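You operate a simulated robot arm through the tools that you are given. There is no shell and no other tool. Be economical: measure what you need, move in short steps, check, and stop when the job is done.

The job below is to be done with a simulated robot arm. You get a single attempt, and the scene is never put back.

Task
Run the wheels against each other at 20 rpm, the blue wheel swapped.
Fine: swap before the main goes on; run till TURNS ON SPOT shows; stop button, main off; wheels at rest, blue switch back to NORM.
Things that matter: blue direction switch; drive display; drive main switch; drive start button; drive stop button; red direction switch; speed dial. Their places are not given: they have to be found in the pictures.

The check looks at the end state, three seconds after you hand in, the way a careful person would. Anything else that was tipped, shoved, dropped, spilled or broken makes it a failure.

Robot
A 6-joint arm with a two-finger parallel gripper, fixed in place. Base frame: the origin is at the foot of the arm, x ahead of it, y to its left, z up. Units: mm, rad, N and s.
With the tool pointing down near the work surface it reaches from about 240 to 640 mm from the base axis. Its first joint turns from -1.152 to 1.152 rad. Payload 2.7 kg.
The TCP is the grasp point between the finger pads, 23 mm short of the fingertips. In the tool frame z runs along the fingers and y along their closing line. Largest opening 94 mm; finger width 38, thickness 10; the body of the gripper, 54 by 96 mm, starts 39 mm behind the TCP.
Orientation is that of the tool frame in the base frame, as [roll, pitch, yaw] about the fixed x, y, z axes, in that order (R = Rz(yaw) Ry(pitch) Rx(roll)). With the fingers straight down and closing along the base's y, the tool's x points along the base's -x, its y along +y and its z along -z.

Tools
- The arm moves only by the tool play_rows. Its argument "increments" is one flat list of numbers, 7 for each row, row after row: the finger opening in m, from 0 to 0.094, then the shift along the base's x, y, z in units of 400 mm (1.0 is 400 mm), then the turn, a rotation vector about the base's x, y, z in units of 180 degrees (1.0 is 180 degrees). In form: [hand, tx, ty, tz, ax, ay, az, hand, tx, ty, tz, ax, ay, az, ...]. A call has 1 to 8 rows; each row is the pose to reach, as a shift and turn from the pose commanded when the call began. A call with a number of a shift or a turn outside -1 to 1 is refused whole. Rows are played at 5 a second. More than 50 mm and 0.15 rad between two rows, or a gripper value outside its range, and nothing of the call is played. Where a pose cannot be reached the arm comes as near as it can. A force on the tool above 40 N (or 10 N above the force at the start of the call, whichever is more), or a blocked arm, ends the call early, and 0.2 s more pass. Each finger travels about 45 mm/s and halts on what it meets, pressing with about 21 N; the grip force reading is that of the motor and also rises with nothing between the fingers. The clock runs only during rows and for 0.2 s after the last one: add rows that repeat a pose to give the fingers time. It gives the time, the measured TCP pose, the force on the tool (base axes), the opening and the grip force at its end, in the units of the frame above (readings bear some noise), with the torque about the TCP (base axes, N m) and any sound that the robot's microphone picked up.
- Cameras (640 x 400 px; columns grow to the right, rows downward): "scene" is fixed at [88.9, -450.6, 1398.4]; the picture's right is [0.58, -0.82, 0.00], its down [-0.51, -0.36, -0.78] and it looks along [0.64, 0.45, -0.63] (base axes); focal length 360 px, centre (320, 200). "wrist" rides on the gripper at [86, 16, -75] in the tool frame; the picture's right is [-0.18, 0.98, 0.00], its down [-0.58, -0.11, -0.81] and it looks along [-0.79, -0.15, 0.59] (tool axes); focal length 243 px, centre (320, 200).
- grab_frame(camera): a new picture of that camera. The clock stands still meanwhile.
- pixel_to_xyz(camera, pixels): for up to 12 pixels [column, row] of the newest picture of that camera ("zoom" is the newest enlarged one), the place [x, y, z] in the base frame of the surface seen there, good to about 2 mm. The clock stands still meanwhile.
- close_up(camera, box): a new picture of the part [left, top, right, bottom] of that camera's present view, enlarged. The clock stands still meanwhile.
- finish_job(): hands the job in; it is judged then, once.

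Go step by step. Measure first, check grasps and placings, and put right what went wrong. The budget is 80 turns and 46 pictures, counting those below and the enlarged ones. Unless the task says otherwise, let go and move clear before handing in, and close with one line.

The tools are called as name(argument=value, ...) on one line, values as JSON. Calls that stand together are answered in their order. play_rows: Moves the arm, as the interface text tells. Its arguments: {"type":"object","properties":{"increments":{"type":"array","items":{"type":"number"}}},"required":["increments"]} The other tools are called the same way: grab_frame (camera) takes a picture; pixel_to_xyz (camera, pixels) gives the place of the surface under pixels of a picture; close_up (camera, box) takes an enlarged picture of a part of a camera's view; finish_job () hands the job in.

At the start:

```text
clock: 0.0
ee_pos: [363.2, -185.2, 1165.7]
tcp_rot: [3.14, 0.002, -3.141]
ft_force: [0.2, -0.4, -0.3]
ft_torque: [0.02, 0.02, 0.04]
opening: 93.8
grip_force: 0.1
```

scene: 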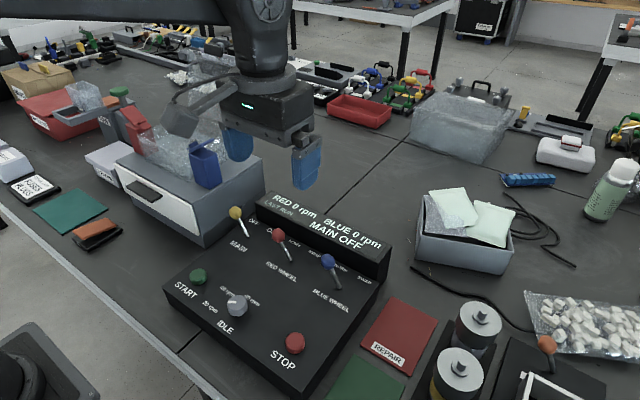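
wrist: 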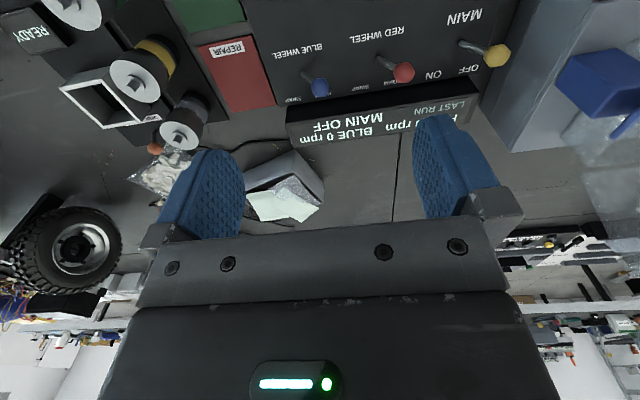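

The scene shows a console with three levers (yellow main ~(237,213), red ~(280,237), blue ~(328,262)), a dial at (237,305), start (198,277) and stop (295,342). I'll enlarge it to read the labels.

close_up(camera="scene", box=[160, 180, 400, 330])

close_up(camera="scene", box=[160, 250, 320, 350])

pixel_to_xyz(camera="scene", pixels=[[236, 212], [244, 232], [279, 235], [290, 258], [328, 260], [339, 286], [198, 275], [237, 305], [295, 342], [220, 270], [260, 200], [380, 250]])

```text
2.67 times, centred on (280, 255) of scene
```

zoom: 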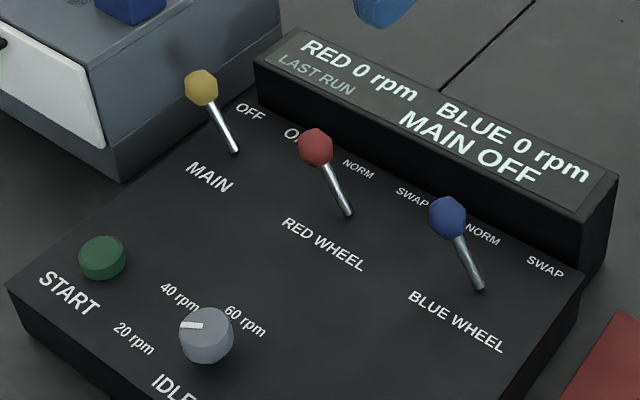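

```text
4.00 times, centred on (240, 300) of scene
```

zoom: 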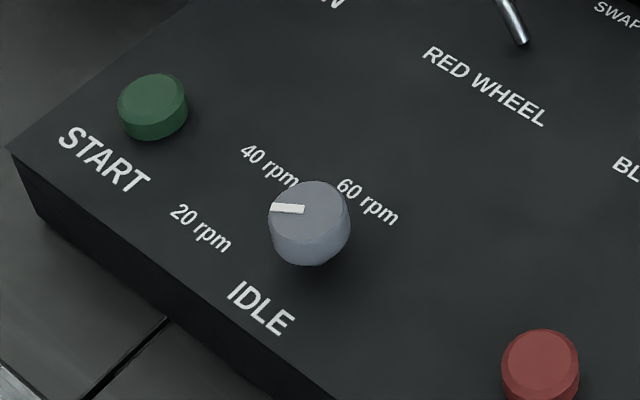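

```text
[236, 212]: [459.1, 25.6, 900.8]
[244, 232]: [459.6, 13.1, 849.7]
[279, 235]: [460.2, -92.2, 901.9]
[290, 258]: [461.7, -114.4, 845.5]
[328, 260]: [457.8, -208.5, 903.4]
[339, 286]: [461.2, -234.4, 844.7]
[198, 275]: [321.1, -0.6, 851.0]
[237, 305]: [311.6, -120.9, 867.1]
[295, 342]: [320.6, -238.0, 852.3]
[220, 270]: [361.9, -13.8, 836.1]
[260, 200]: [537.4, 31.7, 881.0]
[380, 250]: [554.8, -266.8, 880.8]
```

Levers all lean to +y (OFF/NORM) over a panel at z≈836. The dial's mark points somewhere between labels, so I'll measure the label positions and the mark.

pixel_to_xyz(camera="zoom", pixels=[[275, 209], [302, 209], [310, 187], [310, 230], [272, 215], [346, 215], [310, 255], [200, 228], [270, 165], [368, 202], [262, 307], [330, 270]])

close_up(camera="scene", box=[205, 280, 269, 320])

```text
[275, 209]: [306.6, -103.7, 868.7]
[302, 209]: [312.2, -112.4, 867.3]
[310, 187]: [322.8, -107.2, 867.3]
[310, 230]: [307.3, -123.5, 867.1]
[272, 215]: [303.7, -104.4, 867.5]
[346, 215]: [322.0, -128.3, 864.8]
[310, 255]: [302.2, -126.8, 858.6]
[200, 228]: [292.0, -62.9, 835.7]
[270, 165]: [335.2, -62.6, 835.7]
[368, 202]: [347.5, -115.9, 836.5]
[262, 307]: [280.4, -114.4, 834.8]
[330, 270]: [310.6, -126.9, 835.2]
```

```text
10.00 times, centred on (237, 300) of scene
```

zoom: 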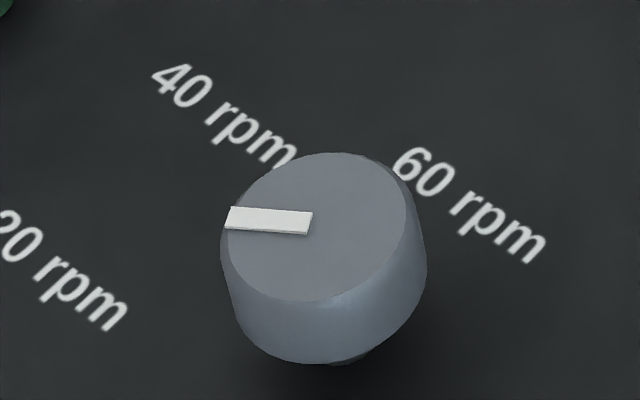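

The dial mark direction (-0.54,+0.84) from its centre (≈314,-117) matches the "20 rpm" label at (292,-63), so the speed is already 20. Next I'll close the fingers and come down to the left of the blue lever.

play_rows(increments=[0, 0.0485, 0.01, -0.103, 0, 0, 0, 0, 0.097, 0.02, -0.206, 0, 0, 0, 0, 0.1455, 0.03, -0.309, 0, 0, 0, 0, 0.194, 0.04, -0.412, 0, 0, 0, 0, 0.2425, 0.05, -0.515, 0, 0, 0, 0, 0.2425, 0.05, -0.59, 0, 0, 0, 0, 0.2425, 0.05, -0.6575, 0, 0, 0, 0, 0.2425, 0.05, -0.6575, 0, 0, 0])

grab_frame(camera="scene")

```text
clock: 1.8
ee_pos: [460.9, -163.4, 901.8]
tcp_rot: [3.14, 0.003, 3.141]
ft_force: [0.5, 0.0, -0.1]
ft_torque: [0.0, -0.01, -0.01]
opening: 0.0
grip_force: 21.3
```

```text
40 pictures are left
```

scene: 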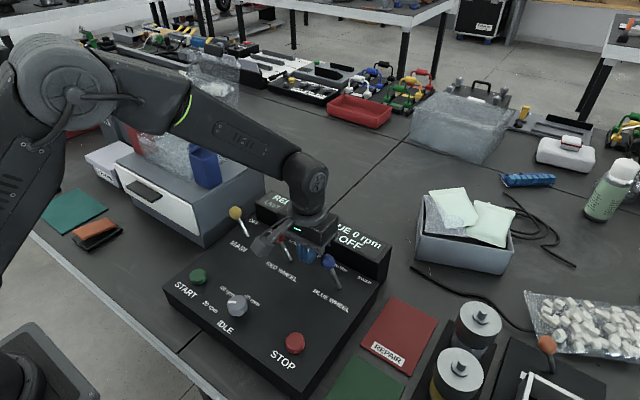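

The fingers are down left of the blue ball (328,260) with no contact. Now I'll push to -y in small steps.

play_rows(increments=[0, 0, -0.04, 0, 0, 0, 0, 0, 0, -0.08, 0, 0, 0, 0, 0, 0, -0.11, 0, 0, 0, 0, 0, 0, -0.14, 0, 0, 0, 0, 0, 0, -0.165, 0, 0, 0, 0, 0, 0, -0.18, 0, 0, 0, 0, 0, 0, -0.18, 0, 0, 0])

close_up(camera="scene", box=[220, 180, 412, 300])

```text
refused: increments must hold 7 numbers for each row
```

```text
3.33 times, centred on (316, 240) of scene
```

zoom: 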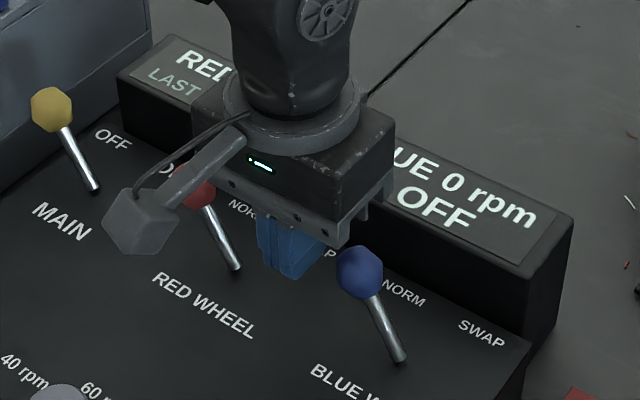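

That call was refused because I miscounted a row, so nothing moved. The picture shows clear fingers left of the blue ball; I'll repeat it with 7 numbers per row.

play_rows(increments=[0, 0, -0.04, 0, 0, 0, 0, 0, 0, -0.08, 0, 0, 0, 0, 0, 0, -0.11, 0, 0, 0, 0, 0, 0, -0.14, 0, 0, 0, 0, 0, 0, -0.165, 0, 0, 0, 0, 0, 0, -0.18, 0, 0, 0, 0, 0, 0, -0.18, 0, 0, 0, 0])

close_up(camera="scene", box=[220, 180, 412, 300])

```text
clock: 2.4
ee_pos: [461.3, -191.0, 907.8]
tcp_rot: [3.138, 0.006, -3.138]
ft_force: [-3.0, 5.4, 7.8]
ft_torque: [-0.08, -0.03, -0.01]
opening: 0.0
grip_force: 20.9
stopped in row 3: the force on the tool passed its limit at 49 N (the readings are from after the stop); the commanded pose is now the measured one
```

```text
3.33 times, centred on (316, 240) of scene
```

zoom: 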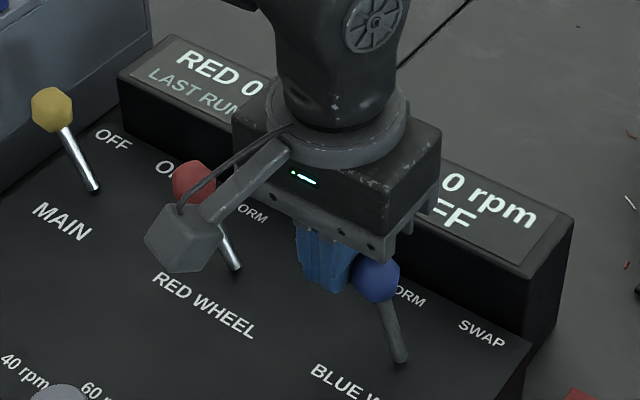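

The lever moved part way, then the force limit tripped while the tool was riding up about 6 mm. I'll back off, lower to z≈893, and push more slowly.

play_rows(increments=[0, 0, 0.05, 0, 0, 0, 0, 0, 0, 0.05, -0.037, 0, 0, 0, 0, 0, 0.025, -0.037, 0, 0, 0, 0, 0, 0.01, -0.037, 0, 0, 0, 0, 0, 0, -0.037, 0, 0, 0, 0, 0, -0.01, -0.037, 0, 0, 0, 0, 0, -0.02, -0.037, 0, 0, 0, 0, 0, -0.03, -0.037, 0, 0, 0])

close_up(camera="scene", box=[220, 180, 412, 300])

```text
clock: 4.2
ee_pos: [460.0, -204.5, 892.0]
tcp_rot: [-3.141, 0.005, -3.142]
ft_force: [-0.3, 0.1, 1.2]
ft_torque: [0.01, -0.01, 0.01]
opening: 0.1
grip_force: 21.5
```

```text
3.33 times, centred on (316, 240) of scene
```

zoom: 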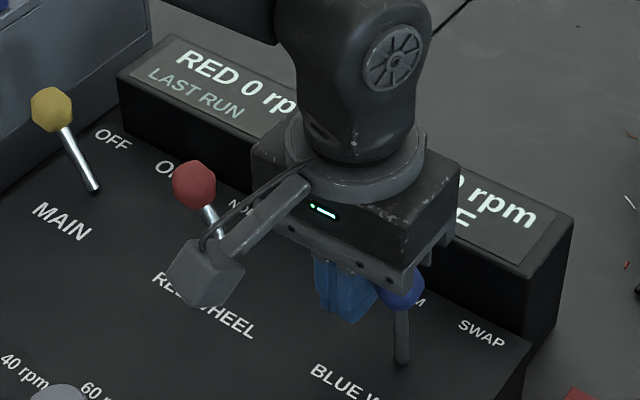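

Lower down the push is nearly force-free, and the blue lever is almost upright (ball at 402,292). I'll keep pushing slowly.

play_rows(increments=[0, 0, -0.012, 0, 0, 0, 0, 0, 0, -0.024, 0, 0, 0, 0, 0, 0, -0.036, 0, 0, 0, 0, 0, 0, -0.048, 0, 0, 0, 0, 0, 0, -0.06, 0, 0, 0, 0, 0, 0, -0.072, 0, 0, 0, 0, 0, 0, -0.084, 0, 0, 0, 0, 0, 0, -0.092, 0, 0, 0, 0])

close_up(camera="scene", box=[220, 180, 412, 300])

```text
clock: 6.0
ee_pos: [460.8, -235.3, 891.8]
tcp_rot: [3.134, 0.002, -3.136]
ft_force: [-2.5, 38.7, 9.2]
ft_torque: [0.88, 0.07, 0.15]
opening: 0.0
grip_force: 21.3
```

```text
3.33 times, centred on (316, 240) of scene
```

zoom: 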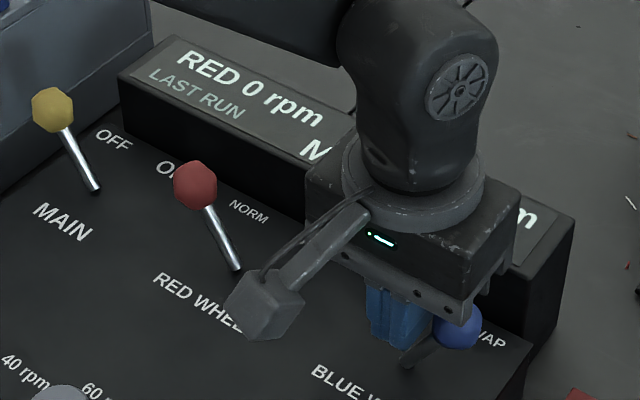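

The reading of 38.7 N says the blue lever is at its SWAP stop (ball at 457,328). I'll back off and lift, then check the lever and how much room there is left of MAIN.

play_rows(increments=[0, 0, 0.03, 0, 0, 0, 0, 0, 0, 0.08, 0, 0, 0, 0, 0, 0, 0.1, 0.11, 0, 0, 0, 0, 0, 0.15, 0.2, 0, 0, 0, 0, 0, 0.25, 0.2, 0, 0, 0])

grab_frame(camera="scene")

pixel_to_xyz(camera="scene", pixels=[[205, 245], [202, 205], [262, 158], [160, 215], [230, 180], [235, 213], [346, 278], [206, 165], [128, 155]])

```text
clock: 7.2
ee_pos: [460.2, -138.8, 970.7]
tcp_rot: [-3.141, 0.005, -3.141]
ft_force: [-0.6, 0.4, -0.3]
ft_torque: [-0.04, 0.0, -0.01]
opening: 0.0
grip_force: 21.0
```

```text
35 pictures are left
```

scene: 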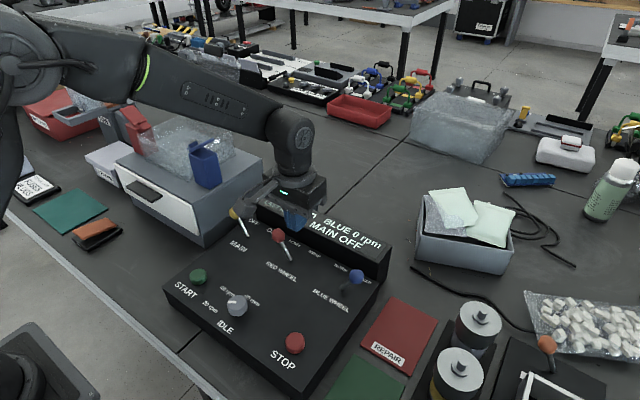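

```text
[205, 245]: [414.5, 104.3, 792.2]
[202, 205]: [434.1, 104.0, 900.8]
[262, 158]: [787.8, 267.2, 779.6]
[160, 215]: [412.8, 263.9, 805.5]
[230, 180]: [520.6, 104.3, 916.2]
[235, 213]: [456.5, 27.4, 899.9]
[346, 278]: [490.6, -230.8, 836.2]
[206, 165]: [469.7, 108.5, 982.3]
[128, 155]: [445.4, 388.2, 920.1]
```

Blue now sits at SWAP (ball at 357,277). A cup and box stand at y≥104 beside MAIN, so I'll straddle the yellow ball with narrowly opened fingers and drag it. I need its exact position first.

close_up(camera="scene", box=[212, 195, 276, 235])

grab_frame(camera="wrist")

```text
10.00 times, centred on (244, 215) of scene
```

zoom: 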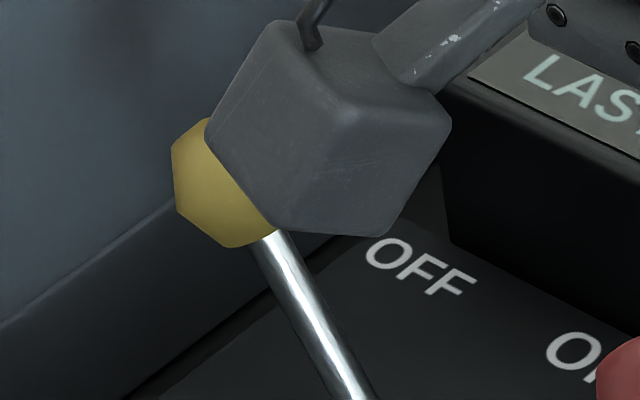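

```text
33 pictures are left
```

wrist: 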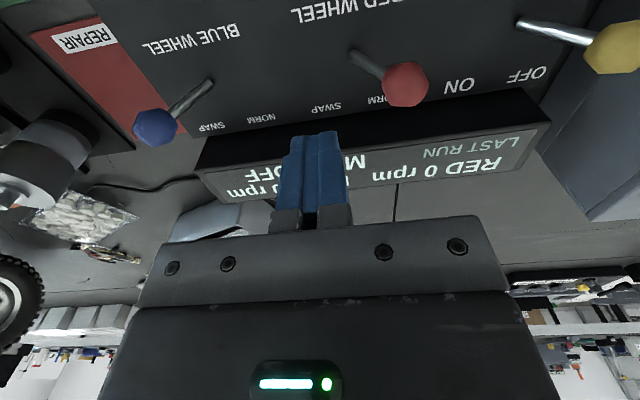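

Both views show the yellow ball, so I'll measure the lever balls and their stems from the wrist picture.

pixel_to_xyz(camera="wrist", pixels=[[588, 48], [612, 48], [634, 48], [612, 26], [612, 70], [525, 25], [386, 84], [405, 84], [425, 84], [356, 52], [154, 128], [209, 81]])

pixel_to_xyz(camera="zoom", pixels=[[178, 180], [205, 190], [240, 230], [220, 215], [290, 280], [345, 380]])

```text
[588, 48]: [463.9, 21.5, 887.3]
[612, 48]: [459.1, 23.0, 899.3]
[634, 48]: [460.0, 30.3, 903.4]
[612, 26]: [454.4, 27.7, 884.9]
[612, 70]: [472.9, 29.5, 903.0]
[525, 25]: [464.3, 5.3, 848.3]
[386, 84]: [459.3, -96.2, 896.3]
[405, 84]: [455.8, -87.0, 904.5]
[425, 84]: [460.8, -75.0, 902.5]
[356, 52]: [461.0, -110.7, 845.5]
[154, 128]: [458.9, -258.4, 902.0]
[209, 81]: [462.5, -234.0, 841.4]
```

```text
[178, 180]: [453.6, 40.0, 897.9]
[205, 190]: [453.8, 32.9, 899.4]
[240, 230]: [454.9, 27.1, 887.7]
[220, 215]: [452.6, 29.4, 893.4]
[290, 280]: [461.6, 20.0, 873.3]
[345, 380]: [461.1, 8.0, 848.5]
```

The yellow ball centre is ≈(463,32,893), radius ≈11, with its base at y≈5. I'll move over it with a 40 mm opening and straddle it.

play_rows(increments=[0.04, 0.002, 0.107, 0, 0, 0, 0, 0.04, 0.005, 0.214, 0, 0, 0, 0, 0.04, 0.005, 0.32, 0, 0, 0, 0, 0.04, 0.005, 0.427, 0, 0, 0, 0, 0.04, 0.005, 0.427, 0, 0, 0, 0, 0.04, 0.005, 0.427, -0.1, 0, 0, 0, 0.04, 0.005, 0.427, -0.197, 0, 0, 0, 0.04, 0.005, 0.427, -0.197, 0, 0, 0])

grab_frame(camera="wrist")

```text
clock: 9.0
ee_pos: [463.3, 31.7, 893.1]
tcp_rot: [-3.14, 0.006, -3.14]
ft_force: [-0.2, 0.1, 0.0]
ft_torque: [-0.02, 0.03, 0.0]
opening: 40.0
grip_force: 0.1
```

```text
32 pictures are left
```

wrist: 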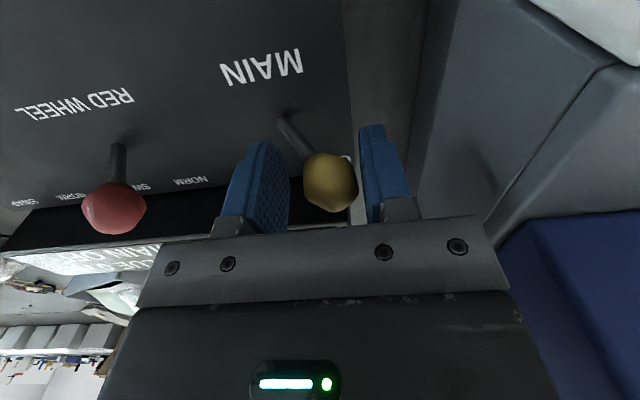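

The yellow ball (330,180) is between the fingers without contact. I'll drag towards -y slowly.

play_rows(increments=[0.04, 0, -0.02, 0, 0, 0, 0, 0.04, 0, -0.035, 0, 0, 0, 0, 0.04, 0, -0.05, 0, 0, 0, 0, 0.04, 0, -0.065, 0, 0, 0, 0, 0.04, 0, -0.08, 0, 0, 0, 0, 0.04, 0, -0.095, 0, 0, 0, 0, 0.04, 0, -0.11, 0, 0, 0, 0, 0.04, 0, -0.125, 0, 0, 0, 0])

grab_frame(camera="wrist")

```text
clock: 10.8
ee_pos: [462.7, -20.5, 894.0]
tcp_rot: [-3.141, 0.007, -3.138]
ft_force: [1.2, -0.7, -0.1]
ft_torque: [-0.02, -0.01, 0.01]
opening: 40.0
grip_force: 0.1
```

```text
31 pictures are left
```

wrist: 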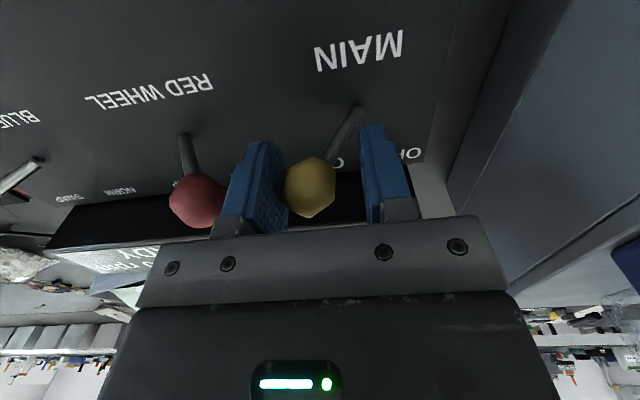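

The yellow lever has flipped past centre and the display shows "…DY". I'll lift off, close the fingers, go above START and read the display.

play_rows(increments=[0.04, 0, 0, 0.1, 0, 0, 0, 0.04, 0, 0, 0.18, 0, 0, 0, 0, -0.1, 0.015, 0.18, 0, 0, 0, 0, -0.2, 0.03, 0.18, 0, 0, 0, 0, -0.3, 0.045, 0.18, 0, 0, 0, 0, -0.354, 0.05, 0.12, 0, 0, 0, 0, -0.354, 0.05, 0.05, 0, 0, 0, 0, -0.354, 0.05, 0.015, 0, 0, 0])

close_up(camera="scene", box=[160, 180, 400, 330])

```text
clock: 12.6
ee_pos: [321.4, -1.2, 899.1]
tcp_rot: [3.142, 0.007, -3.14]
ft_force: [-0.5, 0.6, -0.1]
ft_torque: [0.01, 0.01, -0.01]
opening: 0.2
grip_force: 21.3
```

```text
2.67 times, centred on (280, 255) of scene
```

zoom: 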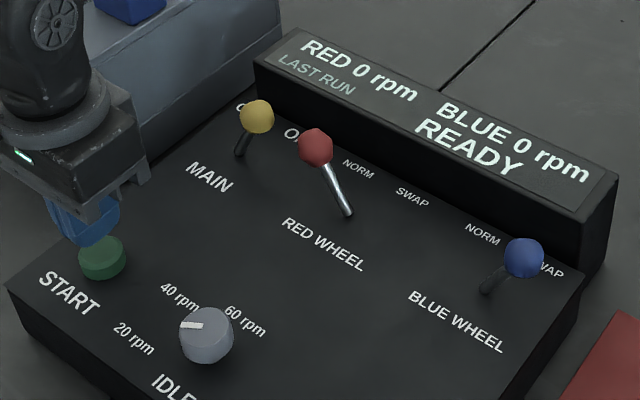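

The display reads READY with blue at SWAP and main ON, and the fingers are above START. I'll press it gently and come back up.

play_rows(increments=[0, 0, 0, -0.04, 0, 0, 0, 0, 0, 0, -0.058, 0, 0, 0, 0, 0, 0, -0.065, 0, 0, 0, 0, 0, 0, -0.072, 0, 0, 0, 0, 0, 0, -0.079, 0, 0, 0, 0, 0, 0, -0.04, 0, 0, 0, 0, 0, 0, 0.05, 0, 0, 0])

close_up(camera="scene", box=[160, 180, 400, 330])

```text
clock: 14.2
ee_pos: [322.3, 2.0, 919.4]
tcp_rot: [-3.141, 0.004, -3.139]
ft_force: [-0.6, 0.0, 0.2]
ft_torque: [-0.01, 0.0, -0.04]
opening: 0.1
grip_force: 20.7
heard: click
```

```text
2.67 times, centred on (280, 255) of scene
```

zoom: 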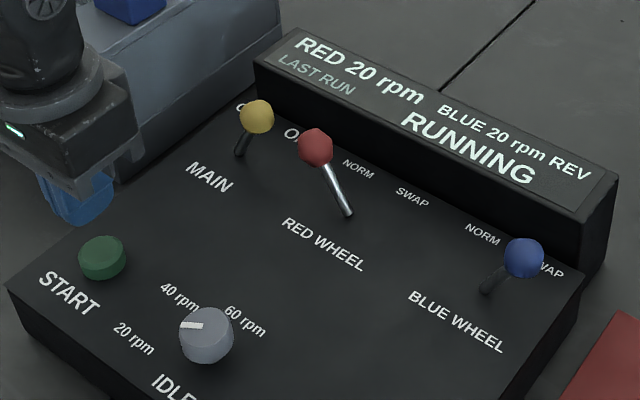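

RED 20 rpm, BLUE 20 rpm REV, RUNNING. I'll move above STOP while waiting and look at the display.

play_rows(increments=[0, 0, -0.12, 0, 0, 0, 0, 0, 0, -0.24, 0, 0, 0, 0, 0, 0, -0.36, 0, 0, 0, 0, 0, 0, -0.48, 0, 0, 0, 0, 0, 0, -0.6, 0, 0, 0, 0, 0, 0, -0.6, -0.05, 0, 0, 0])

close_up(camera="scene", box=[200, 180, 440, 370])

```text
clock: 15.6
ee_pos: [321.0, -241.5, 898.4]
tcp_rot: [3.141, 0.005, -3.139]
ft_force: [1.2, 0.3, -0.7]
ft_torque: [-0.01, 0.02, -0.02]
opening: 0.0
grip_force: 20.9
```

```text
2.11 times, centred on (320, 275) of scene
```

zoom: 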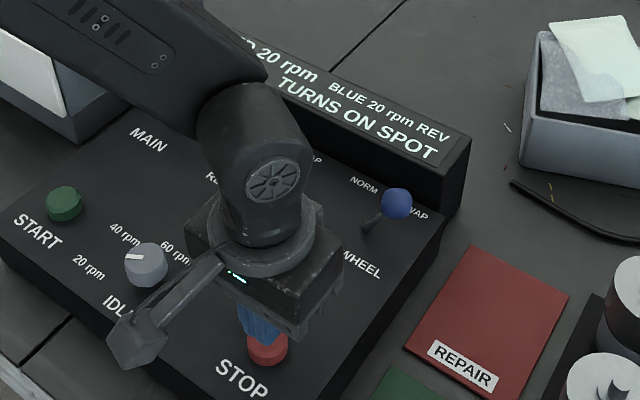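

TURNS ON SPOT shows already. The fingers are above the red STOP (267,348), so I'll press it the same way.

play_rows(increments=[0, 0, 0.006, -0.038, 0, 0, 0, 0, 0, 0.006, -0.056, 0, 0, 0, 0, 0, 0.006, -0.063, 0, 0, 0, 0, 0, 0.006, -0.07, 0, 0, 0, 0, 0, 0.006, -0.077, 0, 0, 0, 0, 0, 0.006, -0.03, 0, 0, 0, 0, 0, 0.006, 0.06, 0, 0, 0])

close_up(camera="scene", box=[200, 180, 440, 370])

```text
clock: 17.2
ee_pos: [320.4, -237.0, 924.5]
tcp_rot: [3.141, 0.006, -3.138]
ft_force: [0.2, -0.4, 0.3]
ft_torque: [-0.01, 0.01, -0.02]
opening: 0.2
grip_force: 21.1
heard: click
```

```text
2.11 times, centred on (320, 275) of scene
```

zoom: 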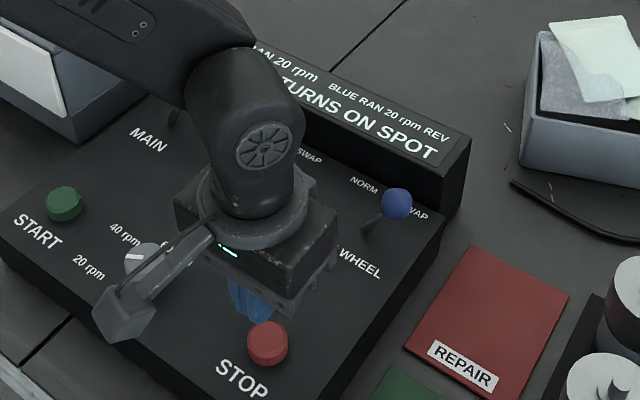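

The display now shows RAN 20 rpm for both with TURNS ON SPOT, so the wheels have stopped. Next I'll go over the yellow lever at ON with a 40 mm opening.

play_rows(increments=[0.04, 0, 0, 0.115, 0, 0, 0, 0.04, 0.0595, 0.089, 0.115, 0, 0, 0, 0.04, 0.119, 0.1775, 0.115, 0, 0, 0, 0.04, 0.1785, 0.266, 0.115, 0, 0, 0, 0.04, 0.238, 0.355, 0.115, 0, 0, 0, 0.04, 0.2975, 0.444, 0.115, 0, 0, 0, 0.04, 0.357, 0.5325, 0.115, 0, 0, 0, 0.04, 0.357, 0.5325, 0.115, 0, 0, 0])

grab_frame(camera="wrist")

close_up(camera="scene", box=[200, 180, 440, 330])

```text
clock: 19.0
ee_pos: [464.6, -24.2, 968.1]
tcp_rot: [-3.141, 0.006, -3.141]
ft_force: [-0.1, -0.2, -0.2]
ft_torque: [-0.02, 0.06, 0.01]
opening: 40.3
grip_force: 0.1
```

```text
26 pictures are left
```

wrist: 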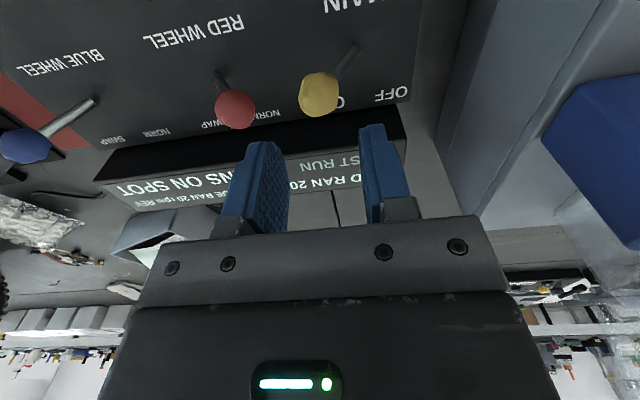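

```text
2.67 times, centred on (320, 255) of scene
```

zoom: 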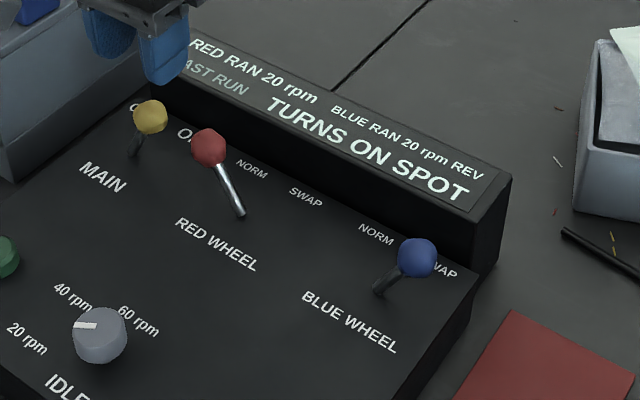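

pixel_to_xyz(camera="wrist", pixels=[[302, 95], [319, 94], [337, 92], [217, 108], [235, 109], [253, 108]])

```text
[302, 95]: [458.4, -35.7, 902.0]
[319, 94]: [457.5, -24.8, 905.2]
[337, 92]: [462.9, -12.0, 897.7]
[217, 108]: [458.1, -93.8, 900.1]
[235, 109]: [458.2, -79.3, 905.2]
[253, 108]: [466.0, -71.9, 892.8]
```

The yellow ball spans y −36…−12 and is centred under the TCP; the red ball's edge is at −72, so the right finger (outer face −54) fits. I'll lower and drag to +y.

play_rows(increments=[0.04, 0, 0, -0.1, 0, 0, 0, 0.04, 0, 0, -0.187, 0, 0, 0, 0.04, 0, 0, -0.187, 0, 0, 0, 0.04, 0, 0.02, -0.187, 0, 0, 0, 0.04, 0, 0.035, -0.187, 0, 0, 0, 0.04, 0, 0.05, -0.187, 0, 0, 0, 0.04, 0, 0.065, -0.187, 0, 0, 0, 0.04, 0, 0.08, -0.187, 0, 0, 0])

play_rows(increments=[0.04, 0, 0.015, 0, 0, 0, 0, 0.04, 0, 0.03, 0, 0, 0, 0, 0.04, 0, 0.045, 0, 0, 0, 0, 0.04, 0, 0.055, 0, 0, 0, 0])

grab_frame(camera="wrist")

```text
clock: 20.8
ee_pos: [463.9, 8.2, 893.8]
tcp_rot: [-3.142, 0.004, -3.14]
ft_force: [0.0, -0.2, 1.2]
ft_torque: [-0.02, 0.01, 0.02]
opening: 40.5
grip_force: 0.3
```

```text
clock: 21.8
ee_pos: [464.9, 29.4, 894.6]
tcp_rot: [-3.141, 0.006, -3.139]
ft_force: [1.1, 0.1, -0.1]
ft_torque: [0.01, 0.01, -0.02]
opening: 40.1
grip_force: 0.0
```

```text
24 pictures are left
```

wrist: 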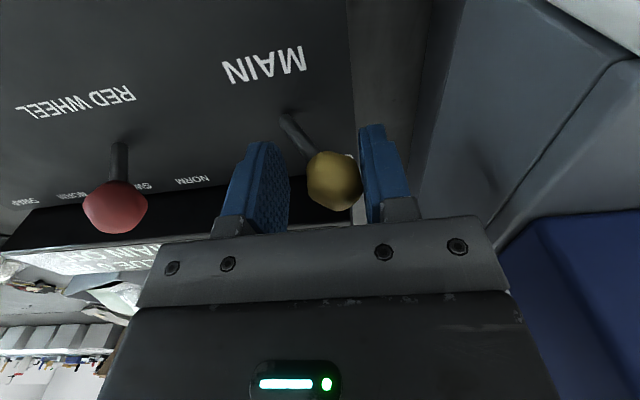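

The yellow lever has flipped back and the display reads "MAIN O..". I'll lift and move over the blue ball (y≈−260).

play_rows(increments=[0.04, 0, 0, 0.1, 0, 0, 0, 0.04, 0, 0, 0.19, 0, 0, 0, 0.04, -0.002, -0.12, 0.19, 0, 0, 0, 0.04, -0.004, -0.24, 0.19, 0, 0, 0, 0.04, -0.004, -0.36, 0.19, 0, 0, 0, 0.04, -0.004, -0.48, 0.19, 0, 0, 0, 0.04, -0.004, -0.6, 0.19, 0, 0, 0, 0.04, -0.004, -0.715, 0.19, 0, 0, 0])

grab_frame(camera="wrist")

close_up(camera="scene", box=[200, 180, 440, 330])

```text
clock: 23.6
ee_pos: [462.5, -257.0, 969.0]
tcp_rot: [-3.139, 0.005, -3.139]
ft_force: [0.0, -0.2, -0.1]
ft_torque: [0.01, 0.02, 0.0]
opening: 40.1
grip_force: 0.0
```

```text
23 pictures are left
```

wrist: 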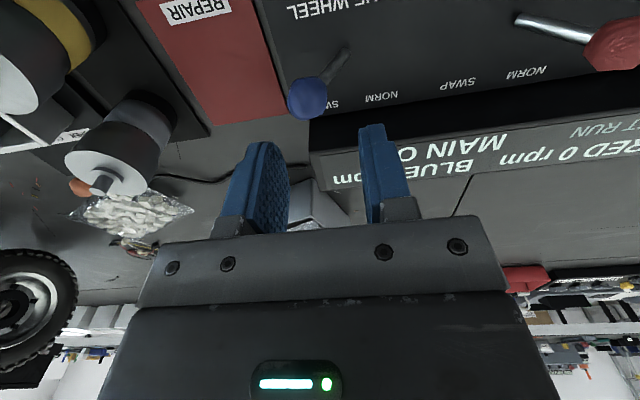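

```text
2.67 times, centred on (320, 255) of scene
```

zoom: 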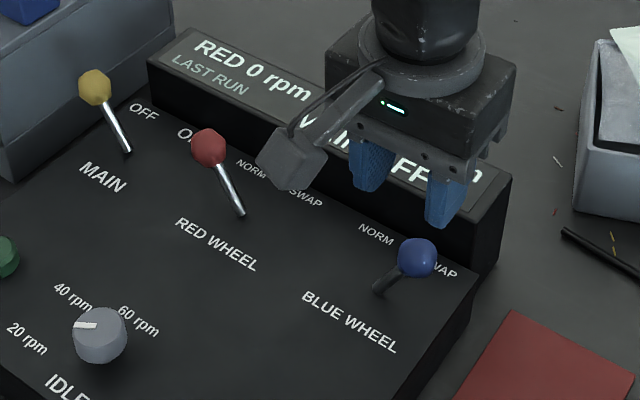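

MAIN OFF, 0 rpm. The blue ball (307,98) lies about 6 mm further to −y, so I'll correct, lower, and drag to +y.

play_rows(increments=[0.04, 0, -0.015, -0.08, 0, 0, 0, 0.04, 0, -0.015, -0.187, 0, 0, 0, 0.04, 0, -0.015, -0.187, 0, 0, 0, 0.04, 0, 0.01, -0.187, 0, 0, 0, 0.04, 0, 0.025, -0.187, 0, 0, 0, 0.04, 0, 0.04, -0.187, 0, 0, 0, 0.04, 0, 0.055, -0.187, 0, 0, 0, 0.04, 0, 0.07, -0.187, 0, 0, 0])

play_rows(increments=[0.04, 0, 0.015, 0, 0, 0, 0, 0.04, 0, 0.03, 0, 0, 0, 0, 0.04, 0, 0.045, 0, 0, 0, 0, 0.04, 0, 0.055, 0, 0, 0, 0])

grab_frame(camera="wrist")

```text
clock: 25.4
ee_pos: [461.6, -226.8, 895.3]
tcp_rot: [-3.14, 0.004, -3.14]
ft_force: [0.7, 1.4, -1.4]
ft_torque: [-0.01, 0.04, -0.01]
opening: 40.6
grip_force: 1.2
```

```text
clock: 26.4
ee_pos: [461.8, -205.5, 895.8]
tcp_rot: [-3.141, 0.006, -3.139]
ft_force: [0.6, 1.1, 0.6]
ft_torque: [-0.04, 0.02, 0.01]
opening: 40.0
grip_force: 0.0
```

```text
21 pictures are left
```

wrist: 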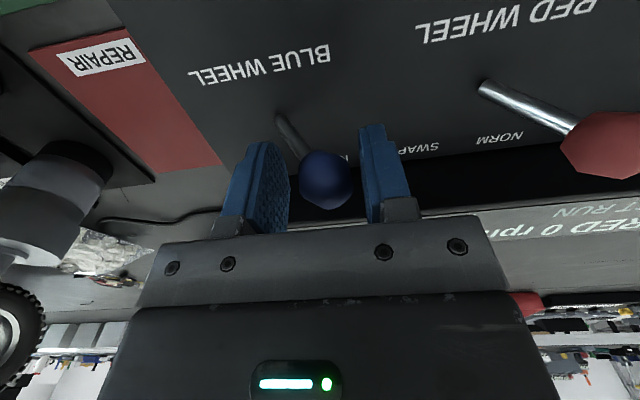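

The blue lever has flipped to NORM (ball at 325,180 leaning +y). I'll lift well clear and check everything.

play_rows(increments=[0.04, 0, 0, 0.1, 0, 0, 0, 0.04, 0, 0, 0.22, 0, 0, 0, 0.04, -0.05, 0, 0.33, 0, 0, 0, 0.04, -0.1, 0, 0.44, 0, 0, 0, 0.04, -0.15, 0, 0.55, 0, 0, 0, 0.04, -0.2, 0, 0.66, 0, 0, 0, 0.04, -0.2, 0, 0.66, 0, 0, 0])

grab_frame(camera="scene")

close_up(camera="scene", box=[160, 180, 400, 330])

```text
clock: 28.0
ee_pos: [381.3, -205.6, 1159.3]
tcp_rot: [3.141, 0.004, -3.138]
ft_force: [0.0, -0.9, -0.1]
ft_torque: [0.01, -0.02, 0.0]
opening: 40.1
grip_force: 0.1
```

```text
20 pictures are left
```

scene: 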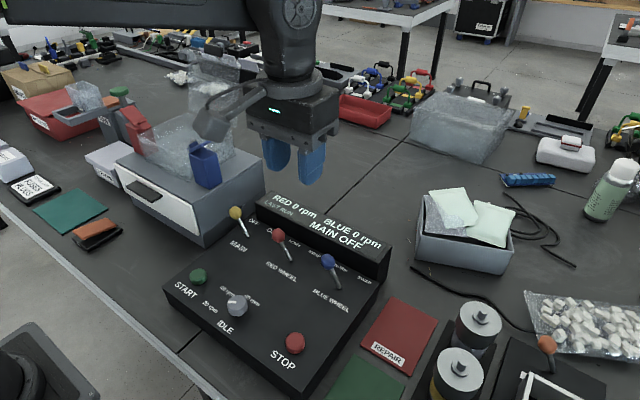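

```text
2.67 times, centred on (280, 255) of scene
```

zoom: 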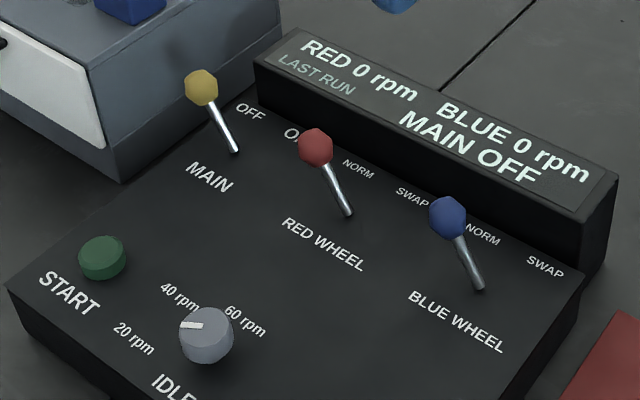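

The display shows MAIN OFF and 0 rpm for both wheels, the red and blue levers are at NORM, nothing else has moved and the arm is clear. I'm handing in.

finish_job()

```text
The job is handed in.
```

The wheels ran against each other at 20 rpm until TURNS ON SPOT showed; then I pressed stop, switched the main off and put the blue switch back to NORM, with both wheels at 0 rpm.
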